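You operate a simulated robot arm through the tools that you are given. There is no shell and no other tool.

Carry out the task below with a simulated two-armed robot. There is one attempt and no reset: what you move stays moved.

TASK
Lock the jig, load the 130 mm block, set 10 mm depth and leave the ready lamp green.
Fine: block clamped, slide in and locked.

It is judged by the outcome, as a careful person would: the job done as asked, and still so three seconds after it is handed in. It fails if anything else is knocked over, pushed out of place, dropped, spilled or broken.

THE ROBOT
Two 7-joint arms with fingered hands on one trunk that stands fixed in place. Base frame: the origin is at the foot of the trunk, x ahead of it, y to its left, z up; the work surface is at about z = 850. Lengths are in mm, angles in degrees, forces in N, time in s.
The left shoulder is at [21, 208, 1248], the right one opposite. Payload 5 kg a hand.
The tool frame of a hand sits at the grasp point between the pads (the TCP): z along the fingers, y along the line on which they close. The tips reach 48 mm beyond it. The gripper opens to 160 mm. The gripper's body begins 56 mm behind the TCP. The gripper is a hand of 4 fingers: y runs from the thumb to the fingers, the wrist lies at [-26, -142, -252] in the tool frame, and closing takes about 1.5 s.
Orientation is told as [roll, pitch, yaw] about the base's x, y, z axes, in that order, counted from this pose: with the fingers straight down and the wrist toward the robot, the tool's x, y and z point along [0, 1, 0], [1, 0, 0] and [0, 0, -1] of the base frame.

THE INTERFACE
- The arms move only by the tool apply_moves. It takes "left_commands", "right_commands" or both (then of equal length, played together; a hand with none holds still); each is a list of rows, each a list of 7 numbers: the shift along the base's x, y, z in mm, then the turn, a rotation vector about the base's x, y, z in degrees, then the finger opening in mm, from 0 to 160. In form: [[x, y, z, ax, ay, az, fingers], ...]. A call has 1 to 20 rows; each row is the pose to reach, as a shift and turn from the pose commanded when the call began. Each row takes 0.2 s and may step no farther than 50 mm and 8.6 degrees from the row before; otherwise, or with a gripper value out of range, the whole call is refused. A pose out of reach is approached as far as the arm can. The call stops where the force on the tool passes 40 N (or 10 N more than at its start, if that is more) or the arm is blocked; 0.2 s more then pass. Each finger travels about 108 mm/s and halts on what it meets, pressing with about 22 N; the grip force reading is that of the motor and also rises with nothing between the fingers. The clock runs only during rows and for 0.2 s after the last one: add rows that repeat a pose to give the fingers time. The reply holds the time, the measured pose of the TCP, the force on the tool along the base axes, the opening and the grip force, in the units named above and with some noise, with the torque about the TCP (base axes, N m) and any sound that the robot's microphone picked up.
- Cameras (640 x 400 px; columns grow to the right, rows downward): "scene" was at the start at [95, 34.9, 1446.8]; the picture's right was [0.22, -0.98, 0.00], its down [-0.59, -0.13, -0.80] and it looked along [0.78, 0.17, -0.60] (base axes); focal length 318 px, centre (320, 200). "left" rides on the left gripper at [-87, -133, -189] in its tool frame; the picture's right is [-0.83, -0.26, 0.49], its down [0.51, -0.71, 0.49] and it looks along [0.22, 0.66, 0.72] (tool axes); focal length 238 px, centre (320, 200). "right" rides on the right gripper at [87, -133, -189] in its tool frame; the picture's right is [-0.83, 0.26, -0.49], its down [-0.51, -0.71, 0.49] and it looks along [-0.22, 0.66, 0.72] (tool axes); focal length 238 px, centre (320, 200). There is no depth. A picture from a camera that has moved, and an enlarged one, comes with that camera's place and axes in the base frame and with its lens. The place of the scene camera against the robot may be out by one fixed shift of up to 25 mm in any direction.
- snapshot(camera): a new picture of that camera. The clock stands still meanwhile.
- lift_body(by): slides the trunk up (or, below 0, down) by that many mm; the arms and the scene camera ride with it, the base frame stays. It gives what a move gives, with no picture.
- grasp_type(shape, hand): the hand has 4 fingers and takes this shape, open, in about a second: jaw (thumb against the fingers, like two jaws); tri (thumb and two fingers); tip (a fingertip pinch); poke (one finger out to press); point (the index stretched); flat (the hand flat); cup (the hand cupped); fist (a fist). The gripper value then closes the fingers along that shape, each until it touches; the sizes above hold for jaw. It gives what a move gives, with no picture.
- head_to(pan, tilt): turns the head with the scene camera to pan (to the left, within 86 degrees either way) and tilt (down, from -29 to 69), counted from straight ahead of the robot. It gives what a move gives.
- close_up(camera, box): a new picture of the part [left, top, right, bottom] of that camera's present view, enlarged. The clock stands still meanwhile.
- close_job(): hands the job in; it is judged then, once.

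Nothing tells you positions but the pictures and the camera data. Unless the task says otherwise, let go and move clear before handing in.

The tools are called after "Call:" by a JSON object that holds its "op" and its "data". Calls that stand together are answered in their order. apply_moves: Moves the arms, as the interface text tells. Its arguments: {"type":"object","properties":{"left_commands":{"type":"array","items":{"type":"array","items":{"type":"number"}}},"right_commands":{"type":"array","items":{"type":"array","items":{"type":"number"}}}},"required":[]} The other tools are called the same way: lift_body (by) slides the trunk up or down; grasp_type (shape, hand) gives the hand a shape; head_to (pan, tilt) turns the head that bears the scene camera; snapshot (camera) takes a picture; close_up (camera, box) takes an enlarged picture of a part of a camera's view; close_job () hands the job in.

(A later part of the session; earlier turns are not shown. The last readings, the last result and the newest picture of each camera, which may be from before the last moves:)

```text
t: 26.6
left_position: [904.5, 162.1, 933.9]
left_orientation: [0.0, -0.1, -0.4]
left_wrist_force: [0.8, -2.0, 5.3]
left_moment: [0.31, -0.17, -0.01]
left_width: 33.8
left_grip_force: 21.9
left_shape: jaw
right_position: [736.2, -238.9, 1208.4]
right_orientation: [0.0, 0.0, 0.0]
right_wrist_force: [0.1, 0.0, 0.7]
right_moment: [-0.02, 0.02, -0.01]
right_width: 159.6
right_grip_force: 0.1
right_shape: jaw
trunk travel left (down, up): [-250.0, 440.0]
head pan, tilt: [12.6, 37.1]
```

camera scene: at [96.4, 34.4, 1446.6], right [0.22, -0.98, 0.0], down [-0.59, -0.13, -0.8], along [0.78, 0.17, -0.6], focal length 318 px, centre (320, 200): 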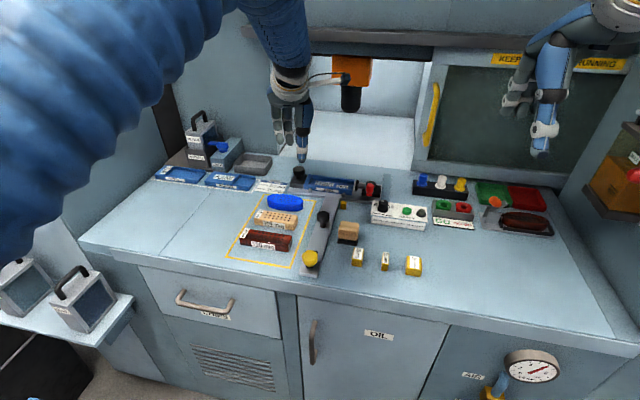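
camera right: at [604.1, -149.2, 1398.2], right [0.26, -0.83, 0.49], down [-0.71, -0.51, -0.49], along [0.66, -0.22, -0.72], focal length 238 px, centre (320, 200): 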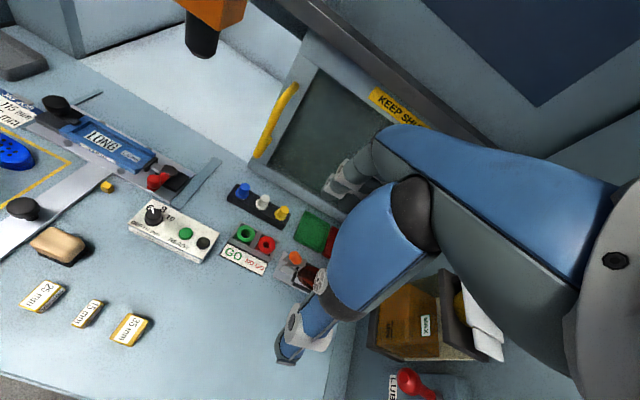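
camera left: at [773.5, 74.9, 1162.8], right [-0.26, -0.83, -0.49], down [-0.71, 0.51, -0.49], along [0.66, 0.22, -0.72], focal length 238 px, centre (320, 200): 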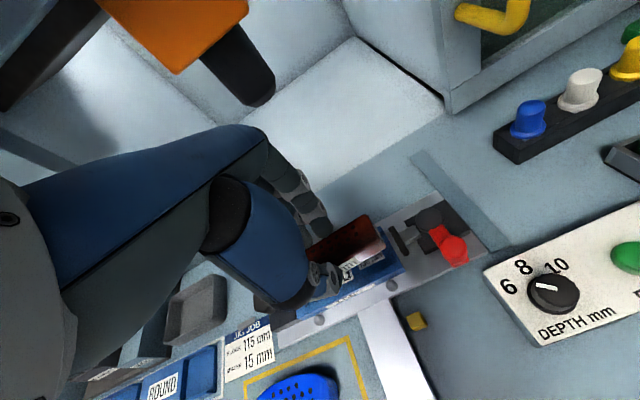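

Floor contact confirmed (about 5 N). I'll slide the block gently left to its end stop.

Call:
{"op": "apply_moves", "data": {"left_commands": [[0, 1, 1, 0, 0, 0, 24], [0, 2, 1, 0, 0, 0, 24]]}}

Call:
{"op": "close_up", "data": {"camera": "scene", "box": [300, 150, 380, 205]}}

```text
t: 27.2
left_position: [903.8, 162.8, 933.7]
left_orientation: [0.0, -0.1, -0.4]
left_wrist_force: [1.4, -2.4, 5.9]
left_moment: [0.23, -0.14, -0.14]
left_width: 33.9
left_grip_force: 21.8
left_shape: jaw
right_position: [736.2, -238.6, 1208.7]
right_orientation: [0.0, 0.0, 0.0]
right_wrist_force: [0.2, 0.2, 0.4]
right_moment: [-0.01, -0.02, -0.01]
right_width: 159.7
right_grip_force: 0.1
right_shape: jaw
trunk travel left (down, up): [-250.0, 440.0]
head pan, tilt: [12.6, 37.1]
```

```text
7.27 times, centred on (340, 178) of scene
camera zoom: at [94.7, 34.4, 1446.8], right [0.22, -0.98, 0.0], down [-0.59, -0.13, -0.8], along [0.78, 0.17, -0.6], focal length 2313 px, centre (174, 364)
```

zoom: 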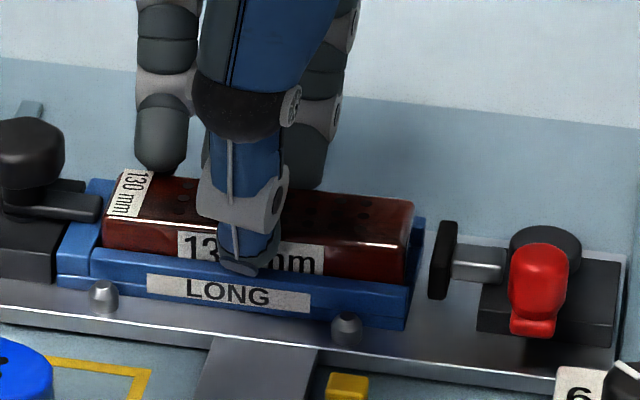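

The block is seated in the tray. I'll open the hand slowly and rise.

Call:
{"op": "apply_moves", "data": {"left_commands": [[0, 0, 0, 0, 0, 0, 36], [0, 0, 0, 0, 0, 0, 44], [0, 0, 1, 0, 0, 0, 52], [0, 0, 3, 0, 0, 0, 56], [0, 0, 10, 0, 0, 0, 58], [0, 0, 30, 0, 0, 0, 58], [0, 0, 70, 0, 0, 0, 58]]}}

Call:
{"op": "close_up", "data": {"camera": "scene", "box": [300, 150, 380, 205]}}

Call:
{"op": "close_up", "data": {"camera": "right", "box": [50, 90, 180, 180]}}

Call:
{"op": "snapshot", "data": {"camera": "left"}}

```text
t: 28.8
left_position: [900.7, 163.7, 1001.9]
left_orientation: [0.0, 0.1, -0.4]
left_wrist_force: [-1.8, -0.3, -2.6]
left_moment: [-0.01, -0.22, 0.05]
left_width: 57.4
left_grip_force: 0.0
left_shape: jaw
right_position: [735.6, -237.9, 1210.0]
right_orientation: [0.0, 0.0, 0.0]
right_wrist_force: [-0.5, 0.2, 1.5]
right_moment: [0.04, -0.13, 0.0]
right_width: 159.6
right_grip_force: 0.0
right_shape: jaw
trunk travel left (down, up): [-250.0, 440.0]
head pan, tilt: [12.6, 37.1]
```

```text
7.27 times, centred on (340, 178) of scene
camera zoom: at [93.4, 34.4, 1447.0], right [0.22, -0.98, 0.0], down [-0.59, -0.13, -0.8], along [0.78, 0.17, -0.6], focal length 2313 px, centre (174, 364)
```

zoom: 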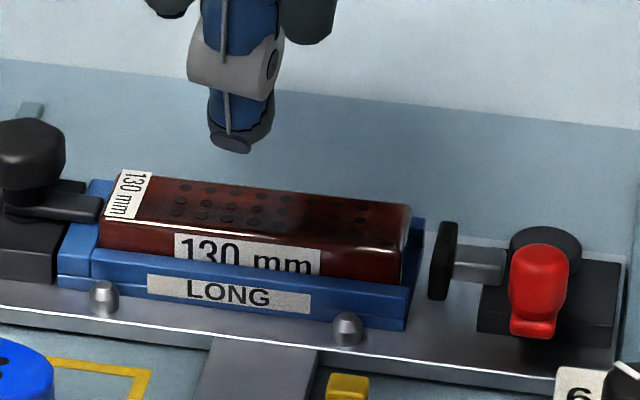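

```text
4.44 times, centred on (115, 135) of right
camera zoom: at [602.0, -150.0, 1399.5], right [0.26, -0.83, 0.49], down [-0.71, -0.51, -0.49], along [0.66, -0.22, -0.72], focal length 1059 px, centre (1231, 489)
```

zoom: 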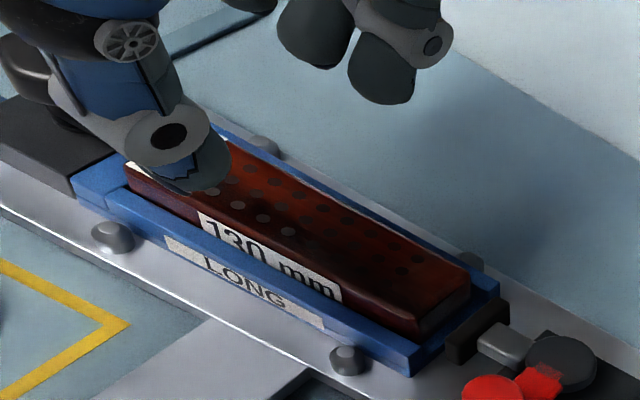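

```text
taken
camera left: at [768.4, 76.7, 1192.7], right [-0.27, -0.83, -0.49], down [-0.71, 0.51, -0.49], along [0.66, 0.21, -0.72], focal length 238 px, centre (320, 200)
```

left: 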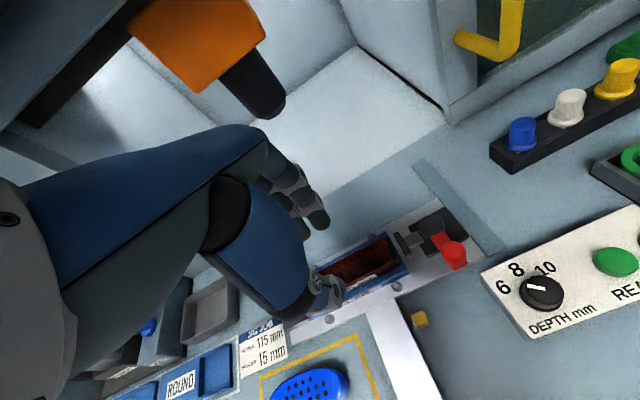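

The 130 block is seated in the tray. Next is the red clamp: I'll retract the left hand and bring the right hand above the red knob at about (860, 41), turned −25°, since I expect the lever to swing toward −y.

Call:
{"op": "apply_moves", "data": {"left_commands": [[-15, 15, 25, 0, 0, 0, 70], [-45, 45, 45, 0, 0, 0, 70], [-75, 75, 65, 0, 0, 0, 70], [-105, 105, 85, 0, 0, 0, 70], [-130, 135, 95, 0, 0, 0, 70], [-155, 165, 96, 0, 0, 0, 70], [-180, 195, 96, 0, 0, 0, 70], [-205, 217, 96, 0, 0, 0, 70], [-205, 217, 96, 0, 0, 0, 70], [-205, 217, 96, 0, 0, 0, 70], [-205, 217, 96, 0, 0, 0, 70], [-205, 217, 96, 0, 0, 0, 70]], "right_commands": [[0, 0, 0, 0, 0, 0, 70], [0, 0, 0, 0, 0, 0, 70], [10, 20, -10, 0, 0, -2, 70], [20, 55, -30, 0, 0, -5, 70], [35, 90, -50, 0, 0, -8, 70], [50, 125, -75, 0, 0, -11, 70], [65, 160, -100, 0, 0, -14, 70], [80, 195, -125, 0, 0, -17, 70], [95, 225, -150, 0, 0, -20, 70], [108, 252, -172, 0, 0, -23, 70], [120, 273, -192, 0, 0, -25, 70], [123.4, 279, -205, 0, 0, -25, 70]]}}

Call:
{"op": "snapshot", "data": {"camera": "right"}}

Call:
{"op": "snapshot", "data": {"camera": "scene"}}

Call:
{"op": "snapshot", "data": {"camera": "left"}}

```text
t: 31.4
left_position: [699.7, 380.0, 1098.6]
left_orientation: [0.0, 0.0, -0.4]
left_wrist_force: [-0.1, 0.3, 0.3]
left_moment: [-0.01, -0.01, 0.01]
left_width: 70.3
left_grip_force: 0.0
left_shape: jaw
right_position: [860.0, 41.9, 1004.6]
right_orientation: [0.0, 0.0, -25.1]
right_wrist_force: [0.2, -0.3, 0.8]
right_moment: [0.03, 0.04, 0.01]
right_width: 70.6
right_grip_force: 0.1
right_shape: jaw
trunk travel left (down, up): [-250.0, 440.0]
head pan, tilt: [12.6, 37.1]
```

```text
taken
camera right: at [777.1, 177.2, 1193.0], right [-0.12, -0.87, 0.49], down [-0.86, -0.16, -0.49], along [0.5, -0.48, -0.72], focal length 238 px, centre (320, 200)
```

right: 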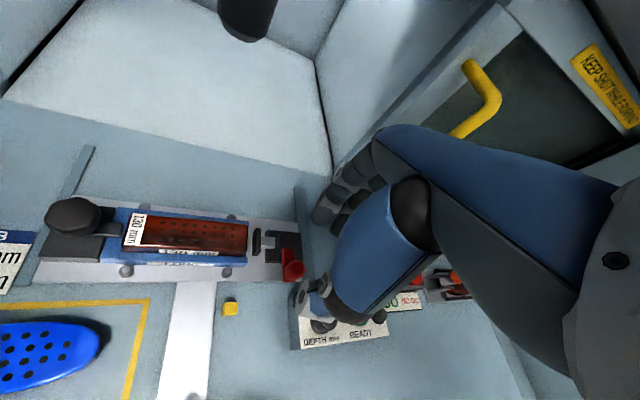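

```text
taken
camera scene: at [95.1, 34.9, 1446.8], right [0.22, -0.98, 0.0], down [-0.59, -0.13, -0.8], along [0.78, 0.17, -0.6], focal length 318 px, centre (320, 200)
```

scene: 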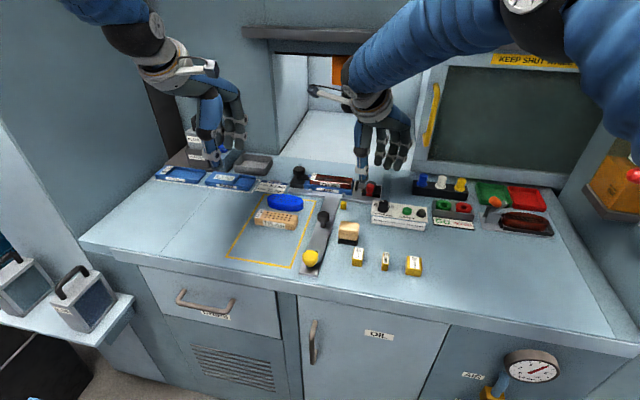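

```text
taken
camera left: at [565.8, 295.0, 1288.5], right [-0.27, -0.83, -0.49], down [-0.71, 0.51, -0.49], along [0.66, 0.21, -0.72], focal length 238 px, centre (320, 200)
```

left: 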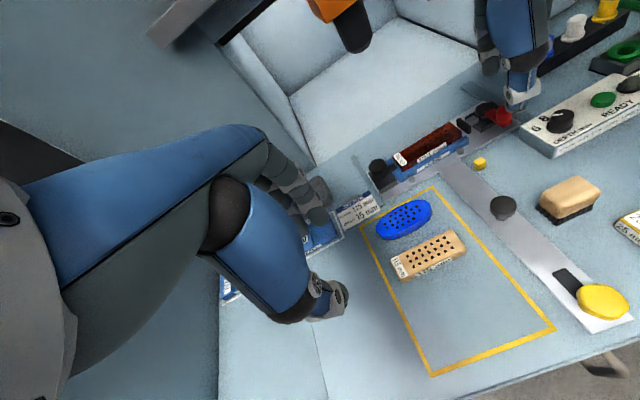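

The red knob projects right where expected under the right hand. I'll narrow to 56 mm and descend to grip height.

Call:
{"op": "apply_moves", "data": {"right_commands": [[0, 0, -20, 0, 0, 0, 56], [0, 0, -40, 0, 0, 0, 56], [0, 0, -52, 0, 0, 0, 56], [0, 0, -58, 0, 0, 0, 56], [0, 0, -60, 0, 0, 0, 56]]}}

Call:
{"op": "close_up", "data": {"camera": "left", "box": [450, 60, 560, 150]}}

Call:
{"op": "close_up", "data": {"camera": "scene", "box": [330, 140, 420, 210]}}

Call:
{"op": "close_up", "data": {"camera": "right", "box": [240, 180, 400, 320]}}

```text
t: 32.6
left_position: [698.9, 381.7, 1099.2]
left_orientation: [0.0, 0.0, -0.3]
left_wrist_force: [-0.7, 0.6, -0.5]
left_moment: [-0.01, 0.04, 0.0]
left_width: 69.9
left_grip_force: 0.0
left_shape: jaw
right_position: [860.8, 40.8, 944.5]
right_orientation: [0.0, 0.0, -25.0]
right_wrist_force: [-0.2, -0.4, -0.7]
right_moment: [0.04, 0.0, -0.02]
right_width: 56.7
right_grip_force: 0.1
right_shape: jaw
trunk travel left (down, up): [-250.0, 440.0]
head pan, tilt: [12.6, 37.1]
```

```text
4.44 times, centred on (505, 105) of left
camera zoom: at [565.9, 295.3, 1288.4], right [-0.26, -0.83, -0.49], down [-0.71, 0.51, -0.49], along [0.66, 0.21, -0.72], focal length 1059 px, centre (-502, 622)
```

zoom: 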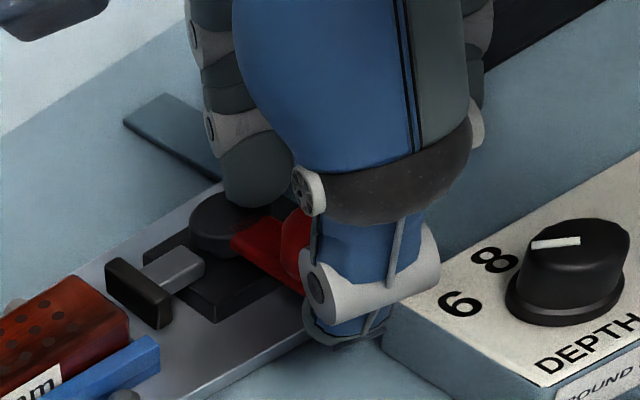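

```text
5.71 times, centred on (375, 175) of scene
camera zoom: at [95.2, 35.0, 1446.7], right [0.22, -0.98, 0.0], down [-0.59, -0.13, -0.8], along [0.78, 0.17, -0.6], focal length 1818 px, centre (6, 343)
```

zoom: 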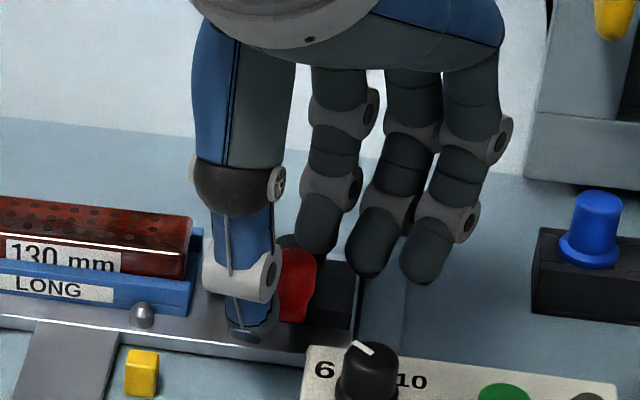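

```text
2.86 times, centred on (320, 250) of right
camera zoom: at [776.5, 177.4, 1133.4], right [-0.12, -0.87, 0.49], down [-0.86, -0.16, -0.49], along [0.5, -0.47, -0.72], focal length 681 px, centre (320, 57)
```

zoom: 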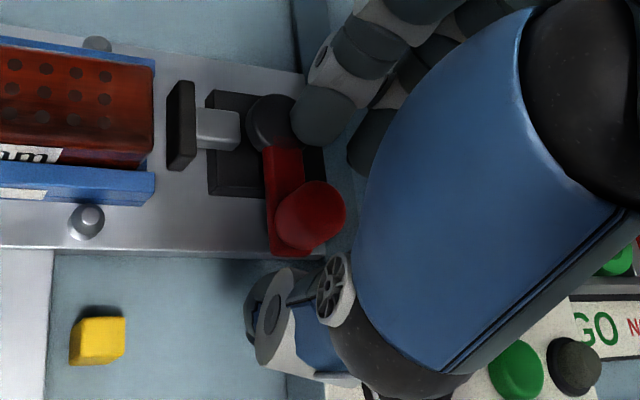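

The knob is between thumb and fingers. I'll close on it.

Call:
{"op": "apply_moves", "data": {"right_commands": [[0, 0, 0, 0, 0, 0, 44], [0, 0, 0, 0, 0, 0, 34], [0, 0, 0, 0, 0, 0, 26], [0, 0, 0, 0, 0, 0, 18], [0, 0, 0, 0, 0, 0, 10], [0, 0, 0, 0, 0, 0, 10]]}}

Call:
{"op": "close_up", "data": {"camera": "left", "box": [450, 60, 560, 150]}}

Call:
{"op": "close_up", "data": {"camera": "right", "box": [240, 180, 400, 320]}}

```text
t: 34.0
left_position: [699.5, 382.0, 1098.2]
left_orientation: [0.0, 0.0, -0.4]
left_wrist_force: [0.4, -0.4, 0.0]
left_moment: [-0.01, 0.03, 0.04]
left_width: 69.8
left_grip_force: 0.1
left_shape: jaw
right_position: [858.9, 41.4, 944.8]
right_orientation: [0.0, 0.0, -24.9]
right_wrist_force: [-3.4, 1.9, 2.3]
right_moment: [0.02, 0.13, 0.02]
right_width: 10.5
right_grip_force: 0.0
right_shape: jaw
trunk travel left (down, up): [-250.0, 440.0]
head pan, tilt: [12.6, 37.1]
```

```text
4.44 times, centred on (505, 105) of left
camera zoom: at [565.3, 295.4, 1288.6], right [-0.26, -0.83, -0.49], down [-0.71, 0.51, -0.49], along [0.66, 0.21, -0.72], focal length 1059 px, centre (-502, 622)
```

zoom: 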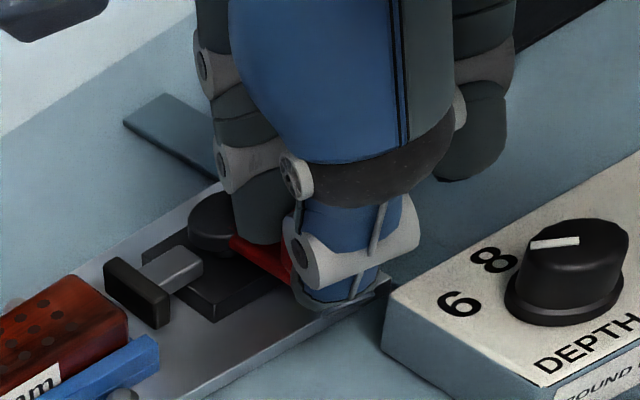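

```text
2.86 times, centred on (320, 250) of right
camera zoom: at [775.8, 177.8, 1133.8], right [-0.12, -0.87, 0.49], down [-0.86, -0.16, -0.49], along [0.5, -0.47, -0.72], focal length 681 px, centre (320, 57)
```

zoom: 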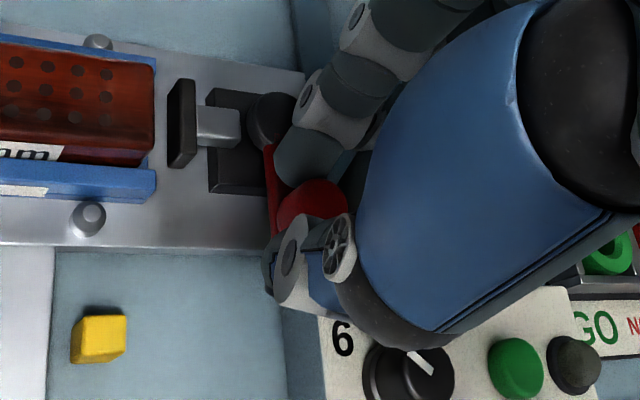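

The fingers are nearly touching the knob with light force. I'll close further to firm the grip.

Call:
{"op": "apply_moves", "data": {"right_commands": [[0, 0, 0, 0, 0, 0, 4], [0, 0, 0, 0, 0, 0, 0], [0, 0, 0, 0, 0, 0, 0]]}}

Call:
{"op": "close_up", "data": {"camera": "right", "box": [280, 210, 360, 280]}}

Call:
{"op": "close_up", "data": {"camera": "scene", "box": [350, 160, 400, 210]}}

```text
t: 34.8
left_position: [698.5, 381.3, 1098.9]
left_orientation: [0.0, 0.0, -0.4]
left_wrist_force: [-0.6, 0.5, 0.3]
left_moment: [-0.01, -0.02, 0.01]
left_width: 69.9
left_grip_force: 0.0
left_shape: jaw
right_position: [859.7, 40.8, 944.8]
right_orientation: [-0.1, 0.1, -25.0]
right_wrist_force: [-5.5, 0.9, 0.6]
right_moment: [0.04, 0.14, 0.01]
right_width: 7.0
right_grip_force: 21.2
right_shape: jaw
trunk travel left (down, up): [-250.0, 440.0]
head pan, tilt: [12.6, 37.1]
```

```text
5.71 times, centred on (320, 245) of right
camera zoom: at [775.7, 177.6, 1133.4], right [-0.12, -0.87, 0.49], down [-0.86, -0.16, -0.49], along [0.5, -0.47, -0.72], focal length 1362 px, centre (320, -57)
```

zoom: 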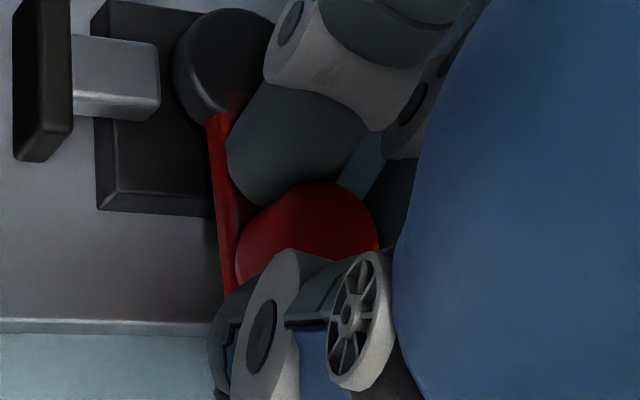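

```text
8.00 times, centred on (375, 185) of scene
camera zoom: at [94.6, 35.1, 1446.8], right [0.22, -0.98, 0.0], down [-0.59, -0.13, -0.8], along [0.78, 0.17, -0.6], focal length 2545 px, centre (-120, 320)
```

zoom: 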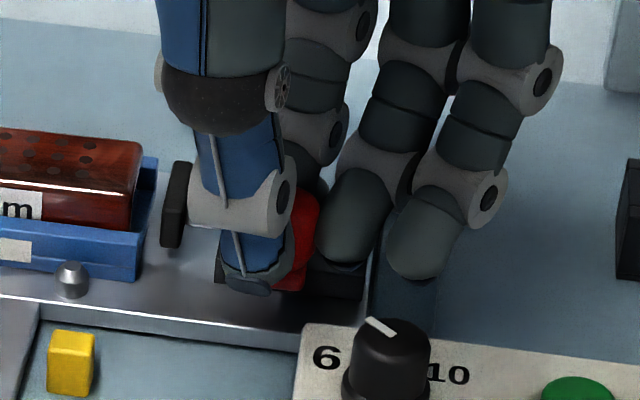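

Gripped (21 N). I'll try a small 8° swing toward −y and read the resistance.

Call:
{"op": "apply_moves", "data": {"right_commands": [[0.1, -3.3, 0, 0, 0, 4, 0], [0.5, -6.7, 0, 0, 0, 8, 0]]}}

Call:
{"op": "close_up", "data": {"camera": "left", "box": [450, 80, 540, 150]}}

```text
t: 35.4
left_position: [698.0, 381.7, 1098.2]
left_orientation: [0.0, -0.1, -0.4]
left_wrist_force: [-0.1, 0.0, -0.3]
left_moment: [0.02, 0.0, -0.01]
left_width: 69.6
left_grip_force: 0.0
left_shape: jaw
right_position: [859.9, 34.6, 944.4]
right_orientation: [0.0, 0.0, -17.0]
right_wrist_force: [-5.5, -0.7, 1.6]
right_moment: [-0.05, 0.14, 0.03]
right_width: 7.1
right_grip_force: 22.2
right_shape: jaw
trunk travel left (down, up): [-250.0, 440.0]
head pan, tilt: [12.6, 37.1]
```

```text
5.71 times, centred on (495, 115) of left
camera zoom: at [565.3, 295.0, 1288.7], right [-0.26, -0.83, -0.49], down [-0.71, 0.51, -0.49], along [0.66, 0.21, -0.72], focal length 1362 px, centre (-680, 686)
```

zoom: 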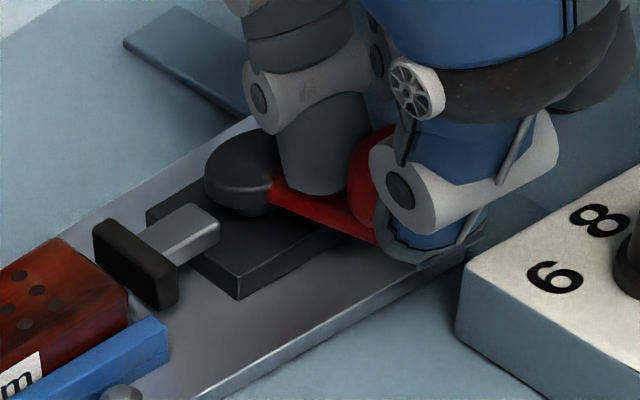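

The lever moves freely in that direction. I'll continue along the arc to about 32° and watch the plunger.

Call:
{"op": "apply_moves", "data": {"right_commands": [[1.4, -6.6, 0, 0, 0, 8, 0], [3.7, -12.8, 0, 0, 0, 16, 0], [6.8, -18.8, 0, 0, 0, 24, 0]]}}

Call:
{"op": "close_up", "data": {"camera": "left", "box": [450, 80, 540, 150]}}

Call:
{"op": "close_up", "data": {"camera": "scene", "box": [330, 155, 410, 210]}}

```text
t: 36.2
left_position: [700.4, 381.5, 1098.1]
left_orientation: [0.1, 0.0, -0.3]
left_wrist_force: [0.2, -1.2, 0.1]
left_moment: [0.08, 0.05, -0.03]
left_width: 69.9
left_grip_force: 0.1
left_shape: jaw
right_position: [866.9, 14.6, 943.8]
right_orientation: [0.1, 0.0, 7.2]
right_wrist_force: [-2.8, -1.8, 0.4]
right_moment: [0.02, 0.04, 0.05]
right_width: 6.9
right_grip_force: 22.4
right_shape: jaw
trunk travel left (down, up): [-250.0, 440.0]
head pan, tilt: [12.6, 37.1]
```

```text
5.71 times, centred on (495, 115) of left
camera zoom: at [566.0, 293.8, 1288.7], right [-0.27, -0.83, -0.49], down [-0.71, 0.51, -0.49], along [0.66, 0.21, -0.72], focal length 1362 px, centre (-680, 686)
```

zoom: 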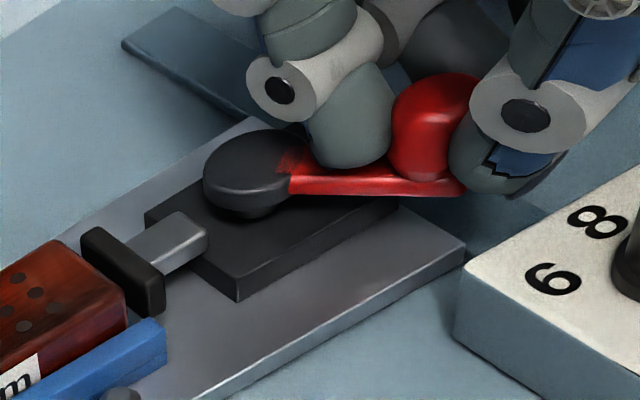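

```text
7.27 times, centred on (370, 182) of scene
camera zoom: at [95.3, 33.7, 1446.8], right [0.22, -0.98, 0.0], down [-0.59, -0.13, -0.8], along [0.78, 0.17, -0.6], focal length 2313 px, centre (-44, 327)
```

zoom: 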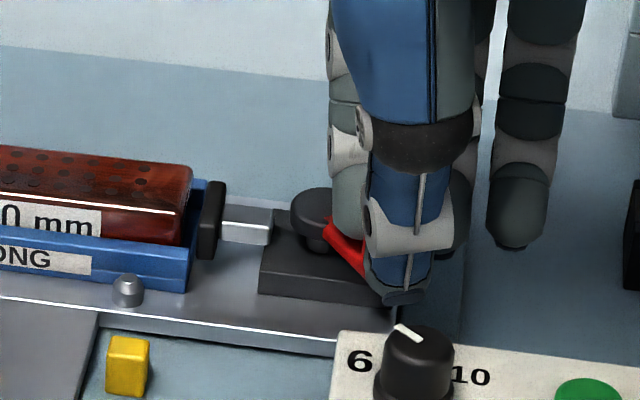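

The plunger pad is advancing toward the block, so this is the clamping direction. I'll continue along the arc.

Call:
{"op": "apply_moves", "data": {"right_commands": [[3.9, -5.5, 0, 0, 0, 8, 0], [8.6, -10.3, 0, 0, 0, 16, 0], [13.9, -14.4, 0, 0, 0, 24, 0]]}}

Call:
{"op": "close_up", "data": {"camera": "left", "box": [450, 80, 540, 150]}}

```text
t: 37.0
left_position: [699.8, 381.2, 1099.9]
left_orientation: [0.1, 0.0, -0.4]
left_wrist_force: [0.7, -1.2, 0.2]
left_moment: [0.12, 0.0, 0.0]
left_width: 70.0
left_grip_force: 0.1
left_shape: jaw
right_position: [881.0, 1.2, 944.0]
right_orientation: [0.1, -0.1, 31.2]
right_wrist_force: [-0.8, -0.9, 1.1]
right_moment: [0.12, -0.05, 0.05]
right_width: 6.8
right_grip_force: 22.2
right_shape: jaw
trunk travel left (down, up): [-250.0, 440.0]
head pan, tilt: [12.6, 37.1]
```

```text
5.71 times, centred on (495, 115) of left
camera zoom: at [566.1, 293.9, 1288.6], right [-0.27, -0.83, -0.49], down [-0.71, 0.51, -0.49], along [0.66, 0.21, -0.72], focal length 1362 px, centre (-680, 686)
```

zoom: 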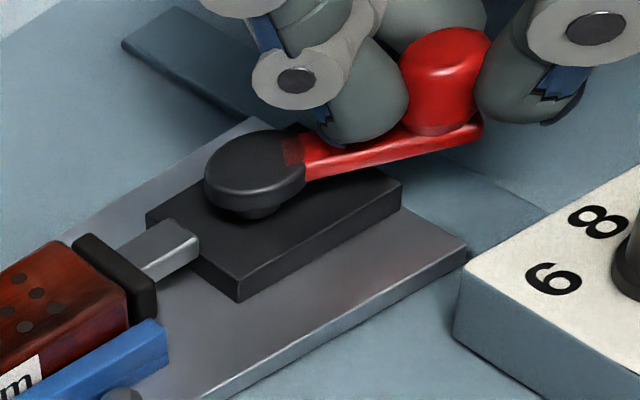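

The pad is nearly on the block. I'll carry on toward 88°, watching for the clamp load.

Call:
{"op": "apply_moves", "data": {"right_commands": [[5.8, -3.3, 0, 0, 0, 8, 0], [12, -5.9, 0, 0, 0, 16, 0], [18.5, -7.5, 0, 0, 0, 24, 0], [25.1, -8.2, 0, 0, 0, 32, 0]]}}

Call:
{"op": "close_up", "data": {"camera": "left", "box": [430, 80, 540, 150]}}

Call:
{"op": "close_up", "data": {"camera": "scene", "box": [290, 140, 410, 210]}}

```text
t: 38.0
left_position: [698.2, 382.1, 1098.6]
left_orientation: [-0.1, 0.0, -0.4]
left_wrist_force: [0.3, 0.7, 0.1]
left_moment: [-0.07, 0.0, -0.01]
left_width: 69.8
left_grip_force: 0.2
left_shape: jaw
right_position: [905.5, -6.5, 943.7]
right_orientation: [0.1, 0.0, 63.2]
right_wrist_force: [-0.2, 1.3, 4.2]
right_moment: [0.13, 0.03, -0.16]
right_width: 6.7
right_grip_force: 21.9
right_shape: jaw
trunk travel left (down, up): [-250.0, 440.0]
head pan, tilt: [12.6, 37.1]
```

```text
5.71 times, centred on (485, 115) of left
camera zoom: at [566.0, 295.9, 1288.1], right [-0.27, -0.83, -0.49], down [-0.71, 0.51, -0.49], along [0.66, 0.21, -0.72], focal length 1362 px, centre (-623, 686)
```

zoom: 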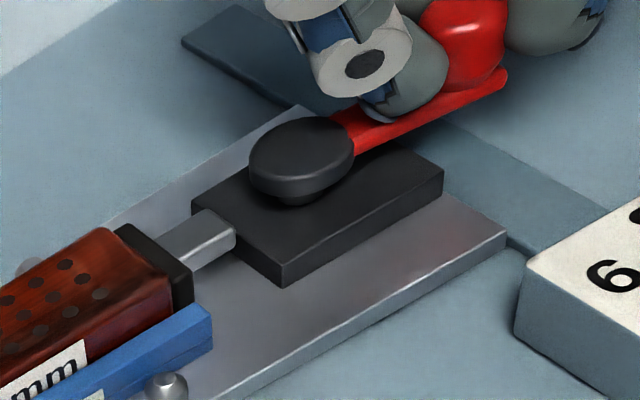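

```text
5.33 times, centred on (350, 175) of scene
camera zoom: at [95.2, 35.8, 1446.7], right [0.22, -0.98, 0.0], down [-0.59, -0.13, -0.8], along [0.78, 0.17, -0.6], focal length 1696 px, centre (160, 333)
```

zoom: 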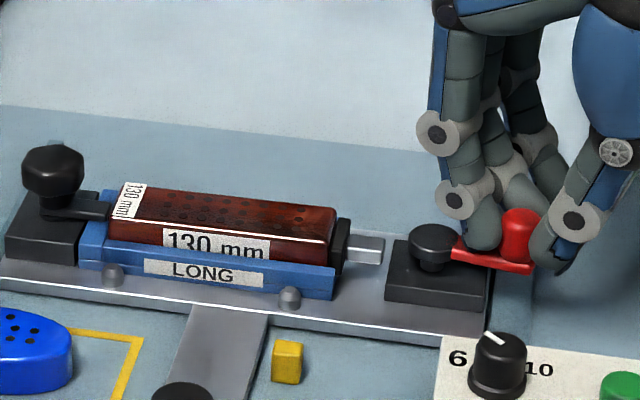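

The pad is now against the block's end with the lever near 90°. I'll try a few degrees more to make sure it has gone fully over.

Call:
{"op": "apply_moves", "data": {"right_commands": [[3.4, 0, 0, 0, 0, 4, 0], [5.9, 0.2, 0, 0, 0, 7, 0]]}}

Call:
{"op": "close_up", "data": {"camera": "left", "box": [430, 80, 540, 150]}}

```text
t: 38.6
left_position: [701.9, 381.5, 1096.6]
left_orientation: [0.0, 0.1, -0.4]
left_wrist_force: [-1.3, 0.1, 0.3]
left_moment: [0.04, 0.02, 0.01]
left_width: 69.6
left_grip_force: 0.1
left_shape: jaw
right_position: [895.4, -6.7, 946.0]
right_orientation: [0.2, 0.2, 70.1]
right_wrist_force: [4.3, 1.3, -15.9]
right_moment: [0.18, -0.18, -0.15]
right_width: 6.0
right_grip_force: 21.8
right_shape: jaw
right hand out of reach, approached as far as the arm can: row 1, 2
trunk travel left (down, up): [-250.0, 440.0]
head pan, tilt: [12.6, 37.1]
```

```text
5.71 times, centred on (485, 115) of left
camera zoom: at [567.8, 295.0, 1287.4], right [-0.27, -0.83, -0.49], down [-0.71, 0.51, -0.49], along [0.66, 0.21, -0.72], focal length 1362 px, centre (-623, 686)
```

zoom: 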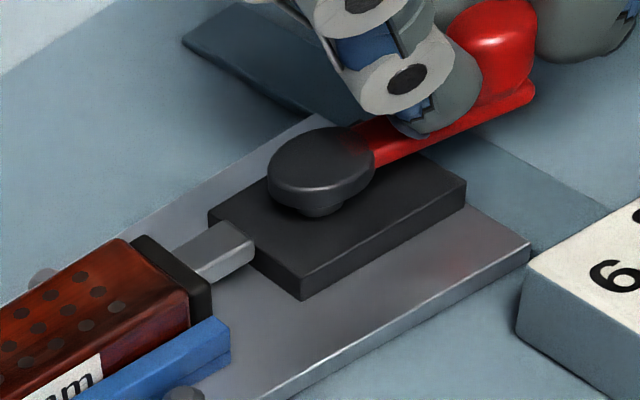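

The arm ran out of reach there and pulled the slide back about 8 mm (harmless, as it slides in x). The pad is against the block, so I'll release the knob near where the hand actually is and rise.

Call:
{"op": "apply_moves", "data": {"right_commands": [[-8, 0, 0, 0, 0, -2, 20], [-15, 0, 0, 0, 0, -4, 36], [-16, 0, 0, 0, 0, -4, 50], [-16, 0, 6, 0, 0, -4, 56], [-16, 0, 30, 0, 0, -4, 56], [-16, 0, 65, 0, 0, -4, 56]]}}

Call:
{"op": "close_up", "data": {"camera": "left", "box": [390, 60, 560, 170]}}

Call:
{"op": "close_up", "data": {"camera": "scene", "box": [280, 140, 420, 220]}}

```text
t: 40.0
left_position: [699.3, 381.2, 1098.9]
left_orientation: [0.0, -0.1, -0.4]
left_wrist_force: [-0.9, 0.6, 0.4]
left_moment: [-0.04, -0.07, 0.02]
left_width: 69.9
left_grip_force: 0.0
left_shape: jaw
right_position: [876.3, -6.7, 1015.2]
right_orientation: [0.1, 0.1, 65.9]
right_wrist_force: [-1.3, 0.2, -1.2]
right_moment: [-0.01, -0.12, 0.0]
right_width: 55.6
right_grip_force: 0.0
right_shape: jaw
trunk travel left (down, up): [-250.0, 440.0]
head pan, tilt: [12.6, 37.1]
```

```text
3.64 times, centred on (475, 115) of left
camera zoom: at [564.5, 295.5, 1289.2], right [-0.26, -0.83, -0.49], down [-0.71, 0.51, -0.49], along [0.66, 0.21, -0.72], focal length 867 px, centre (-244, 509)
```

zoom: 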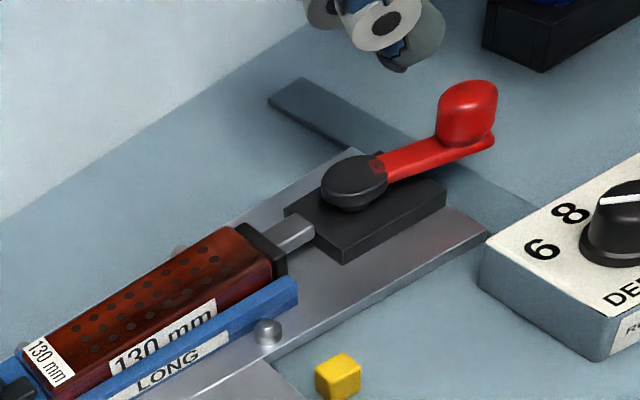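

```text
4.57 times, centred on (350, 180) of scene
camera zoom: at [93.8, 35.2, 1446.9], right [0.22, -0.98, 0.0], down [-0.59, -0.13, -0.8], along [0.78, 0.17, -0.6], focal length 1454 px, centre (183, 291)
```

zoom: 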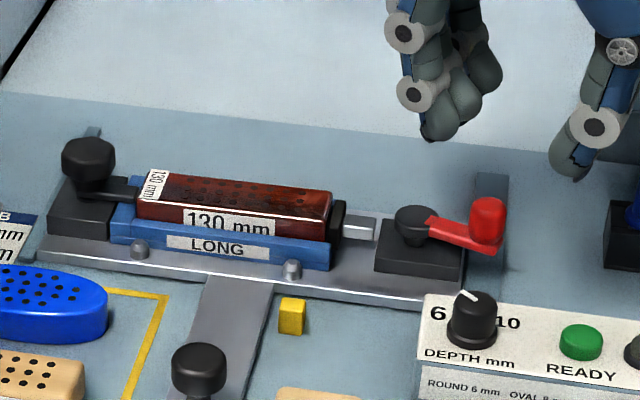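

The clamp lever slipped back to roughly 70–75° when the arm overreached. I'll get a second view of the knob, then re-grip with a better wrist angle and finish the swing.

Call:
{"op": "apply_moves", "data": {"right_commands": [[0, 0, 20, 0, 0, -8, 56], [0, 0, 30, 0, 0, -16, 56], [0, 0, 30, 0, 0, -24, 56], [0, 0, 30, 0, 0, -32, 56], [0, 0, 30, 0, 0, -40, 56], [0, 0, 30, 0, 0, -48, 56], [0, 0, 30, 0, 0, -56, 56]]}}

Call:
{"op": "snapshot", "data": {"camera": "right"}}

Call:
{"op": "close_up", "data": {"camera": "right", "box": [200, 200, 360, 320]}}

Call:
{"op": "close_up", "data": {"camera": "left", "box": [440, 70, 540, 145]}}

```text
t: 41.6
left_position: [698.7, 382.5, 1098.4]
left_orientation: [0.0, 0.0, -0.3]
left_wrist_force: [0.2, 0.4, -0.2]
left_moment: [-0.09, -0.01, -0.01]
left_width: 70.0
left_grip_force: 0.0
left_shape: jaw
right_position: [877.9, -5.7, 1043.9]
right_orientation: [-0.2, 0.0, 9.9]
right_wrist_force: [-0.8, 0.4, -0.2]
right_moment: [-0.02, 0.01, 0.01]
right_width: 55.7
right_grip_force: 0.0
right_shape: jaw
trunk travel left (down, up): [-250.0, 440.0]
head pan, tilt: [12.6, 37.1]
```

```text
taken
camera right: at [732.3, 58.6, 1233.3], right [0.4, -0.78, 0.49], down [-0.61, -0.62, -0.49], along [0.68, -0.1, -0.72], focal length 238 px, centre (320, 200)
```

right: 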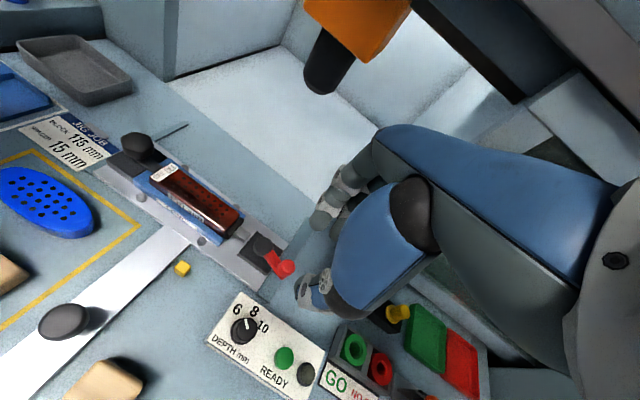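

```text
3.33 times, centred on (280, 260) of right
camera zoom: at [732.3, 58.6, 1233.3], right [0.4, -0.78, 0.49], down [-0.61, -0.62, -0.49], along [0.68, -0.1, -0.72], focal length 794 px, centre (453, 0)
```

zoom: 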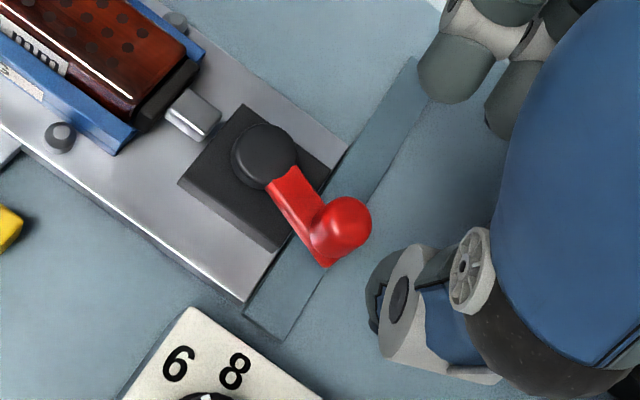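

```text
5.33 times, centred on (490, 108) of left
camera zoom: at [565.6, 296.3, 1288.2], right [-0.26, -0.83, -0.49], down [-0.71, 0.51, -0.49], along [0.66, 0.21, -0.72], focal length 1271 px, centre (-587, 693)
```

zoom: 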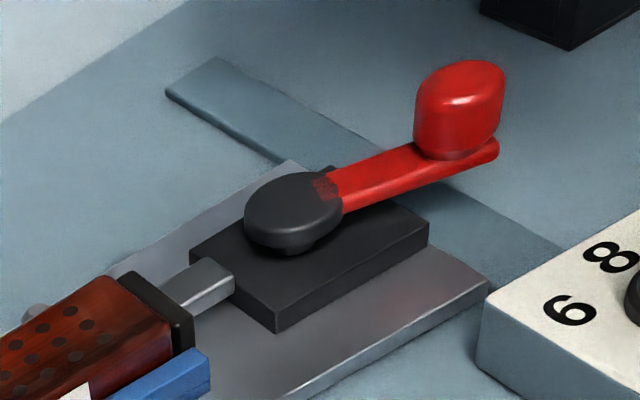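

The lever is at about 69° (two views agree), the knob near (890.5, −2). I'll descend on it with the hand at yaw +10 and re-grip.

Call:
{"op": "apply_moves", "data": {"right_commands": [[6, 2, -20, 0, 0, 0, 54], [12.6, 3.7, -40, 0, 0, 0, 54], [12.6, 3.7, -65, 0, 0, 0, 54], [12.6, 3.7, -85, 0, 0, 0, 54], [12.6, 3.7, -98, 0, 0, 0, 54]]}}

Call:
{"op": "close_up", "data": {"camera": "right", "box": [220, 180, 380, 300]}}

Call:
{"op": "close_up", "data": {"camera": "left", "box": [440, 50, 560, 145]}}

```text
t: 42.8
left_position: [699.7, 380.9, 1097.8]
left_orientation: [0.1, 0.0, -0.4]
left_wrist_force: [-0.4, 0.5, -0.4]
left_moment: [0.0, 0.03, -0.02]
left_width: 70.0
left_grip_force: 0.0
left_shape: jaw
right_position: [892.1, -2.6, 945.8]
right_orientation: [0.0, 0.0, 9.9]
right_wrist_force: [0.2, 0.2, 0.8]
right_moment: [0.01, 0.03, 0.05]
right_width: 54.5
right_grip_force: 0.0
right_shape: jaw
trunk travel left (down, up): [-250.0, 440.0]
head pan, tilt: [12.6, 37.1]
```

```text
3.33 times, centred on (300, 240) of right
camera zoom: at [745.6, 60.9, 1135.4], right [0.4, -0.78, 0.49], down [-0.61, -0.62, -0.49], along [0.68, -0.1, -0.72], focal length 794 px, centre (387, 67)
```

zoom: 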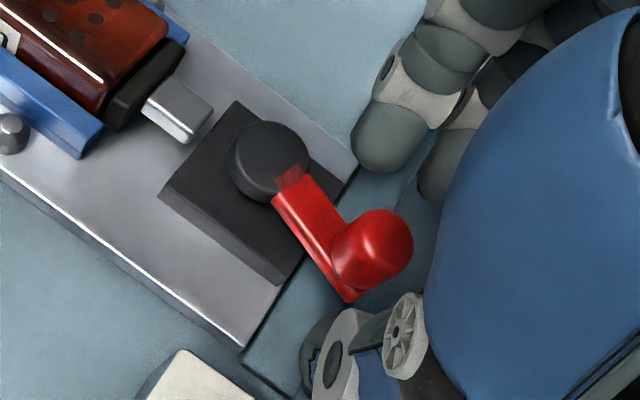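

```text
4.21 times, centred on (500, 98) of left
camera zoom: at [566.0, 295.3, 1288.3], right [-0.26, -0.83, -0.49], down [-0.71, 0.51, -0.49], along [0.66, 0.21, -0.72], focal length 1004 px, centre (-438, 632)
```

zoom: 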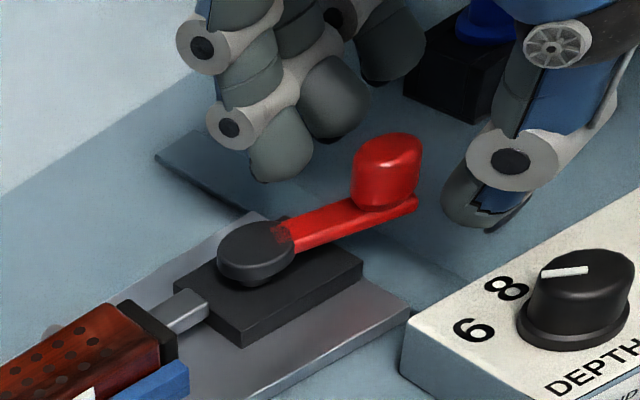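

The knob lies between thumb and fingers. I'll close on it.

Call:
{"op": "apply_moves", "data": {"right_commands": [[0, 0, 0, 0, 0, 0, 40], [0, 0, 0, 0, 0, 0, 26], [0, 0, 0, 0, 0, 0, 14], [0, 0, 0, 0, 0, 0, 4], [0, 0, 0, 0, 0, 0, 0], [0, 0, 0, 0, 0, 0, 0]]}}

Call:
{"op": "close_up", "data": {"camera": "right", "box": [220, 180, 380, 300]}}

```text
t: 44.2
left_position: [699.2, 382.8, 1099.2]
left_orientation: [-0.1, 0.0, -0.4]
left_wrist_force: [-0.2, 0.1, 0.1]
left_moment: [-0.02, -0.02, -0.03]
left_width: 69.7
left_grip_force: 0.1
left_shape: jaw
right_position: [891.5, -4.5, 946.7]
right_orientation: [0.1, 0.2, 10.0]
right_wrist_force: [-0.4, -2.6, -1.2]
right_moment: [-0.07, -0.02, 0.03]
right_width: 8.2
right_grip_force: 22.1
right_shape: jaw
trunk travel left (down, up): [-250.0, 440.0]
head pan, tilt: [12.6, 37.1]
```

```text
3.33 times, centred on (300, 240) of right
camera zoom: at [745.3, 60.2, 1135.2], right [0.4, -0.78, 0.49], down [-0.61, -0.62, -0.49], along [0.68, -0.1, -0.72], focal length 794 px, centre (387, 67)
```

zoom: 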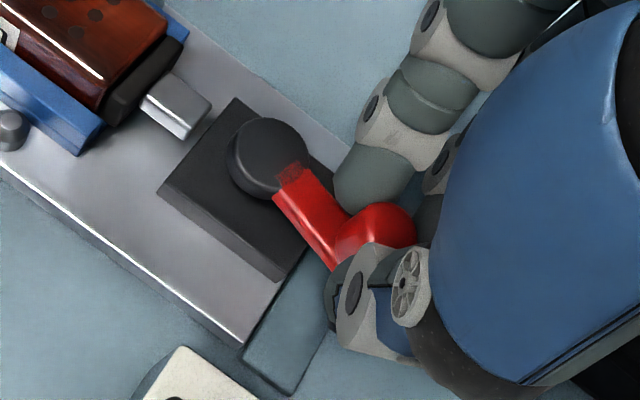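

Gripped again. I'll continue the arc from about 70° toward 92°, which this wrist angle should reach.

Call:
{"op": "apply_moves", "data": {"right_commands": [[6.4, -1.9, 0, 0, 0, 8, 0], [13.1, -2.8, 0, 0, 0, 16, 0], [18.1, -2.9, 0, 0, 0, 22, 0]]}}

Call:
{"op": "close_up", "data": {"camera": "right", "box": [180, 150, 380, 300]}}

Call:
{"op": "close_up", "data": {"camera": "left", "box": [420, 70, 540, 165]}}

```text
t: 45.0
left_position: [699.3, 381.0, 1098.0]
left_orientation: [0.0, 0.1, -0.4]
left_wrist_force: [0.3, 0.2, 0.2]
left_moment: [0.0, 0.04, -0.01]
left_width: 70.1
left_grip_force: 0.0
left_shape: jaw
right_position: [910.4, -7.0, 946.6]
right_orientation: [-0.1, 0.0, 32.1]
right_wrist_force: [2.1, -3.7, -2.7]
right_moment: [-0.06, -0.13, -0.19]
right_width: 8.1
right_grip_force: 23.0
right_shape: jaw
trunk travel left (down, up): [-250.0, 440.0]
head pan, tilt: [12.6, 37.1]
```

```text
2.67 times, centred on (280, 225) of right
camera zoom: at [751.4, -2.1, 1135.3], right [0.66, -0.57, 0.49], down [-0.33, -0.81, -0.49], along [0.67, 0.16, -0.72], focal length 636 px, centre (427, 133)
```

zoom: 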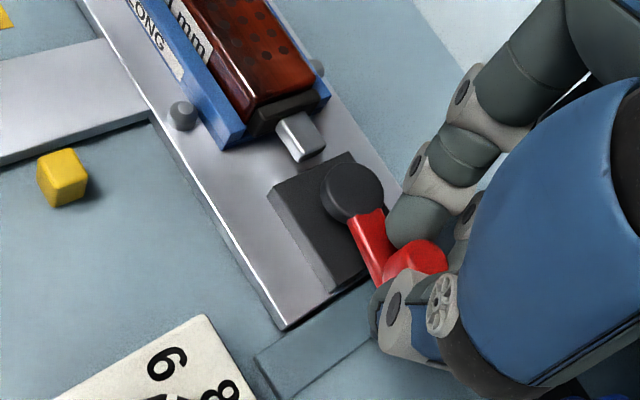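

```text
4.21 times, centred on (480, 118) of left
camera zoom: at [566.5, 294.5, 1288.2], right [-0.27, -0.83, -0.49], down [-0.71, 0.51, -0.49], along [0.66, 0.21, -0.72], focal length 1004 px, centre (-354, 547)
```

zoom: 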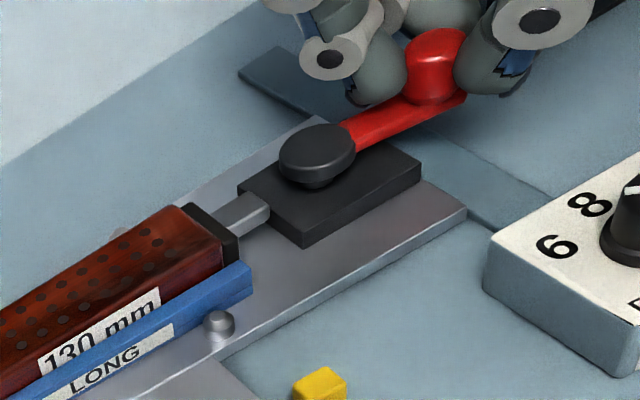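

The slide crept forward about 15 mm instead of the lever turning further, since it is free in x and the pad is already resisting on the block. I'll grip the stem knob with the left hand to hold the slide while the right hand finishes the clamp.

Call:
{"op": "apply_moves", "data": {"left_commands": [[6, -38, -10, 0, 0, 0, 72], [12, -76, -20, 0, 0, 0, 72], [18, -114, -35, 0, 0, 0, 72], [24, -152, -50, 0, 0, 0, 72], [32, -192, -70, 0, 0, 0, 72], [38, -230, -90, 0, 0, 0, 72], [38, -230, -120, 0, 0, 0, 72]]}}

Call:
{"op": "snapshot", "data": {"camera": "left"}}

Call:
{"op": "snapshot", "data": {"camera": "scene"}}

Call:
{"op": "snapshot", "data": {"camera": "right"}}

```text
t: 46.6
left_position: [739.3, 151.0, 980.9]
left_orientation: [0.0, 0.0, -0.4]
left_wrist_force: [0.8, -0.4, 0.9]
left_moment: [0.0, 0.07, -0.03]
left_width: 71.8
left_grip_force: 0.1
left_shape: jaw
right_position: [910.0, -6.7, 947.0]
right_orientation: [0.0, 0.0, 31.9]
right_wrist_force: [1.9, -5.0, -1.3]
right_moment: [-0.13, -0.09, -0.16]
right_width: 8.0
right_grip_force: 21.9
right_shape: jaw
trunk travel left (down, up): [-250.0, 440.0]
head pan, tilt: [12.6, 37.1]
```

```text
taken
camera left: at [604.1, 64.0, 1169.6], right [-0.26, -0.83, -0.49], down [-0.71, 0.51, -0.49], along [0.66, 0.21, -0.72], focal length 238 px, centre (320, 200)
```

left: 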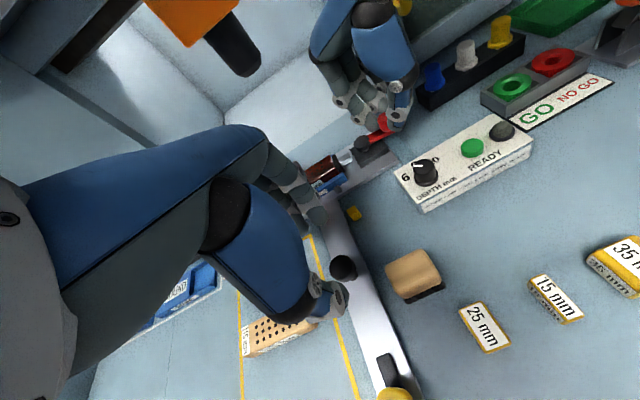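

```text
taken
camera scene: at [95.8, 35.0, 1446.7], right [0.22, -0.98, 0.0], down [-0.59, -0.13, -0.8], along [0.78, 0.17, -0.6], focal length 318 px, centre (320, 200)
```

scene: 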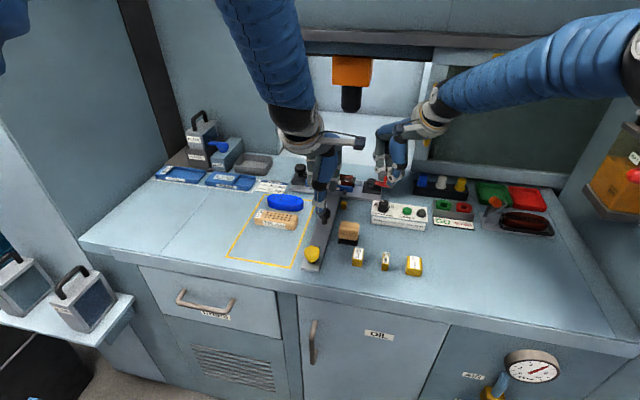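

```text
taken
camera right: at [751.3, -1.4, 1135.4], right [0.66, -0.57, 0.49], down [-0.33, -0.81, -0.49], along [0.67, 0.16, -0.72], focal length 238 px, centre (320, 200)
```

right: 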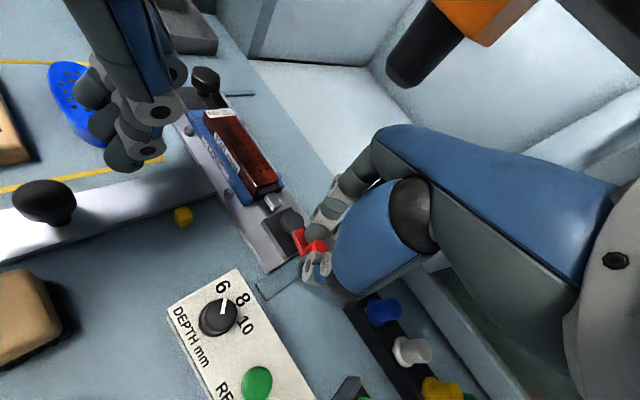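

The stem knob is right below the left hand. I'll descend, grip it and hold the slide.

Call:
{"op": "apply_moves", "data": {"left_commands": [[0, 0, -20, 0, 0, 0, 72], [0, 0, -40, 0, 0, 0, 72], [0, 0, -52, 0, 0, 0, 72], [0, 0, -58, 0, 0, 0, 72], [0, 0, -58, 0, 0, 0, 56], [0, 0, -58, 0, 0, 0, 42], [0, 0, -58, 0, 0, 0, 30], [0, 0, -58, 0, 0, 0, 20], [0, 0, -58, 0, 0, 0, 14], [0, 0, -58, 0, 0, 0, 14]]}}

Call:
{"op": "snapshot", "data": {"camera": "left"}}

Call:
{"op": "close_up", "data": {"camera": "right", "box": [0, 100, 240, 260]}}

```text
t: 48.8
left_position: [737.8, 151.4, 919.9]
left_orientation: [0.0, 0.2, -0.4]
left_wrist_force: [-4.4, -1.5, -3.3]
left_moment: [-0.01, 0.16, 0.01]
left_width: 19.4
left_grip_force: 21.8
left_shape: jaw
right_position: [909.8, -5.6, 946.0]
right_orientation: [0.0, 0.0, 32.0]
right_wrist_force: [3.9, -4.7, -1.5]
right_moment: [-0.12, -0.2, -0.2]
right_width: 7.5
right_grip_force: 21.7
right_shape: jaw
trunk travel left (down, up): [-250.0, 440.0]
head pan, tilt: [12.6, 37.1]
```

```text
taken
camera left: at [603.7, 63.9, 1110.9], right [-0.27, -0.83, -0.49], down [-0.71, 0.51, -0.49], along [0.66, 0.21, -0.72], focal length 238 px, centre (320, 200)
```

left: 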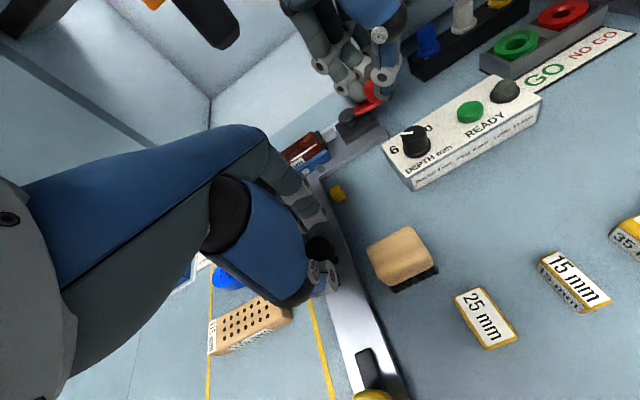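

```text
2.50 times, centred on (120, 180) of right
camera zoom: at [750.8, -1.4, 1135.4], right [0.66, -0.57, 0.49], down [-0.33, -0.8, -0.49], along [0.67, 0.16, -0.72], focal length 596 px, centre (820, 250)
```

zoom: 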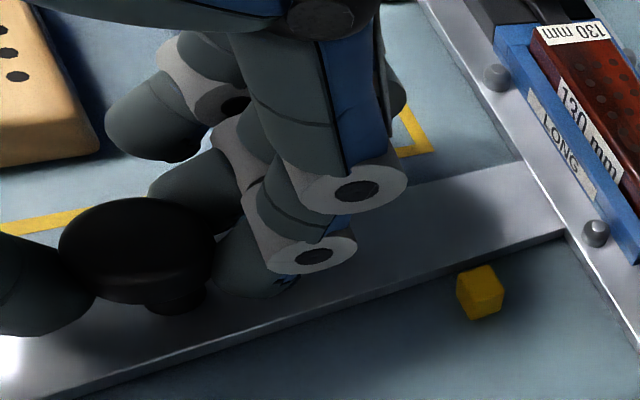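

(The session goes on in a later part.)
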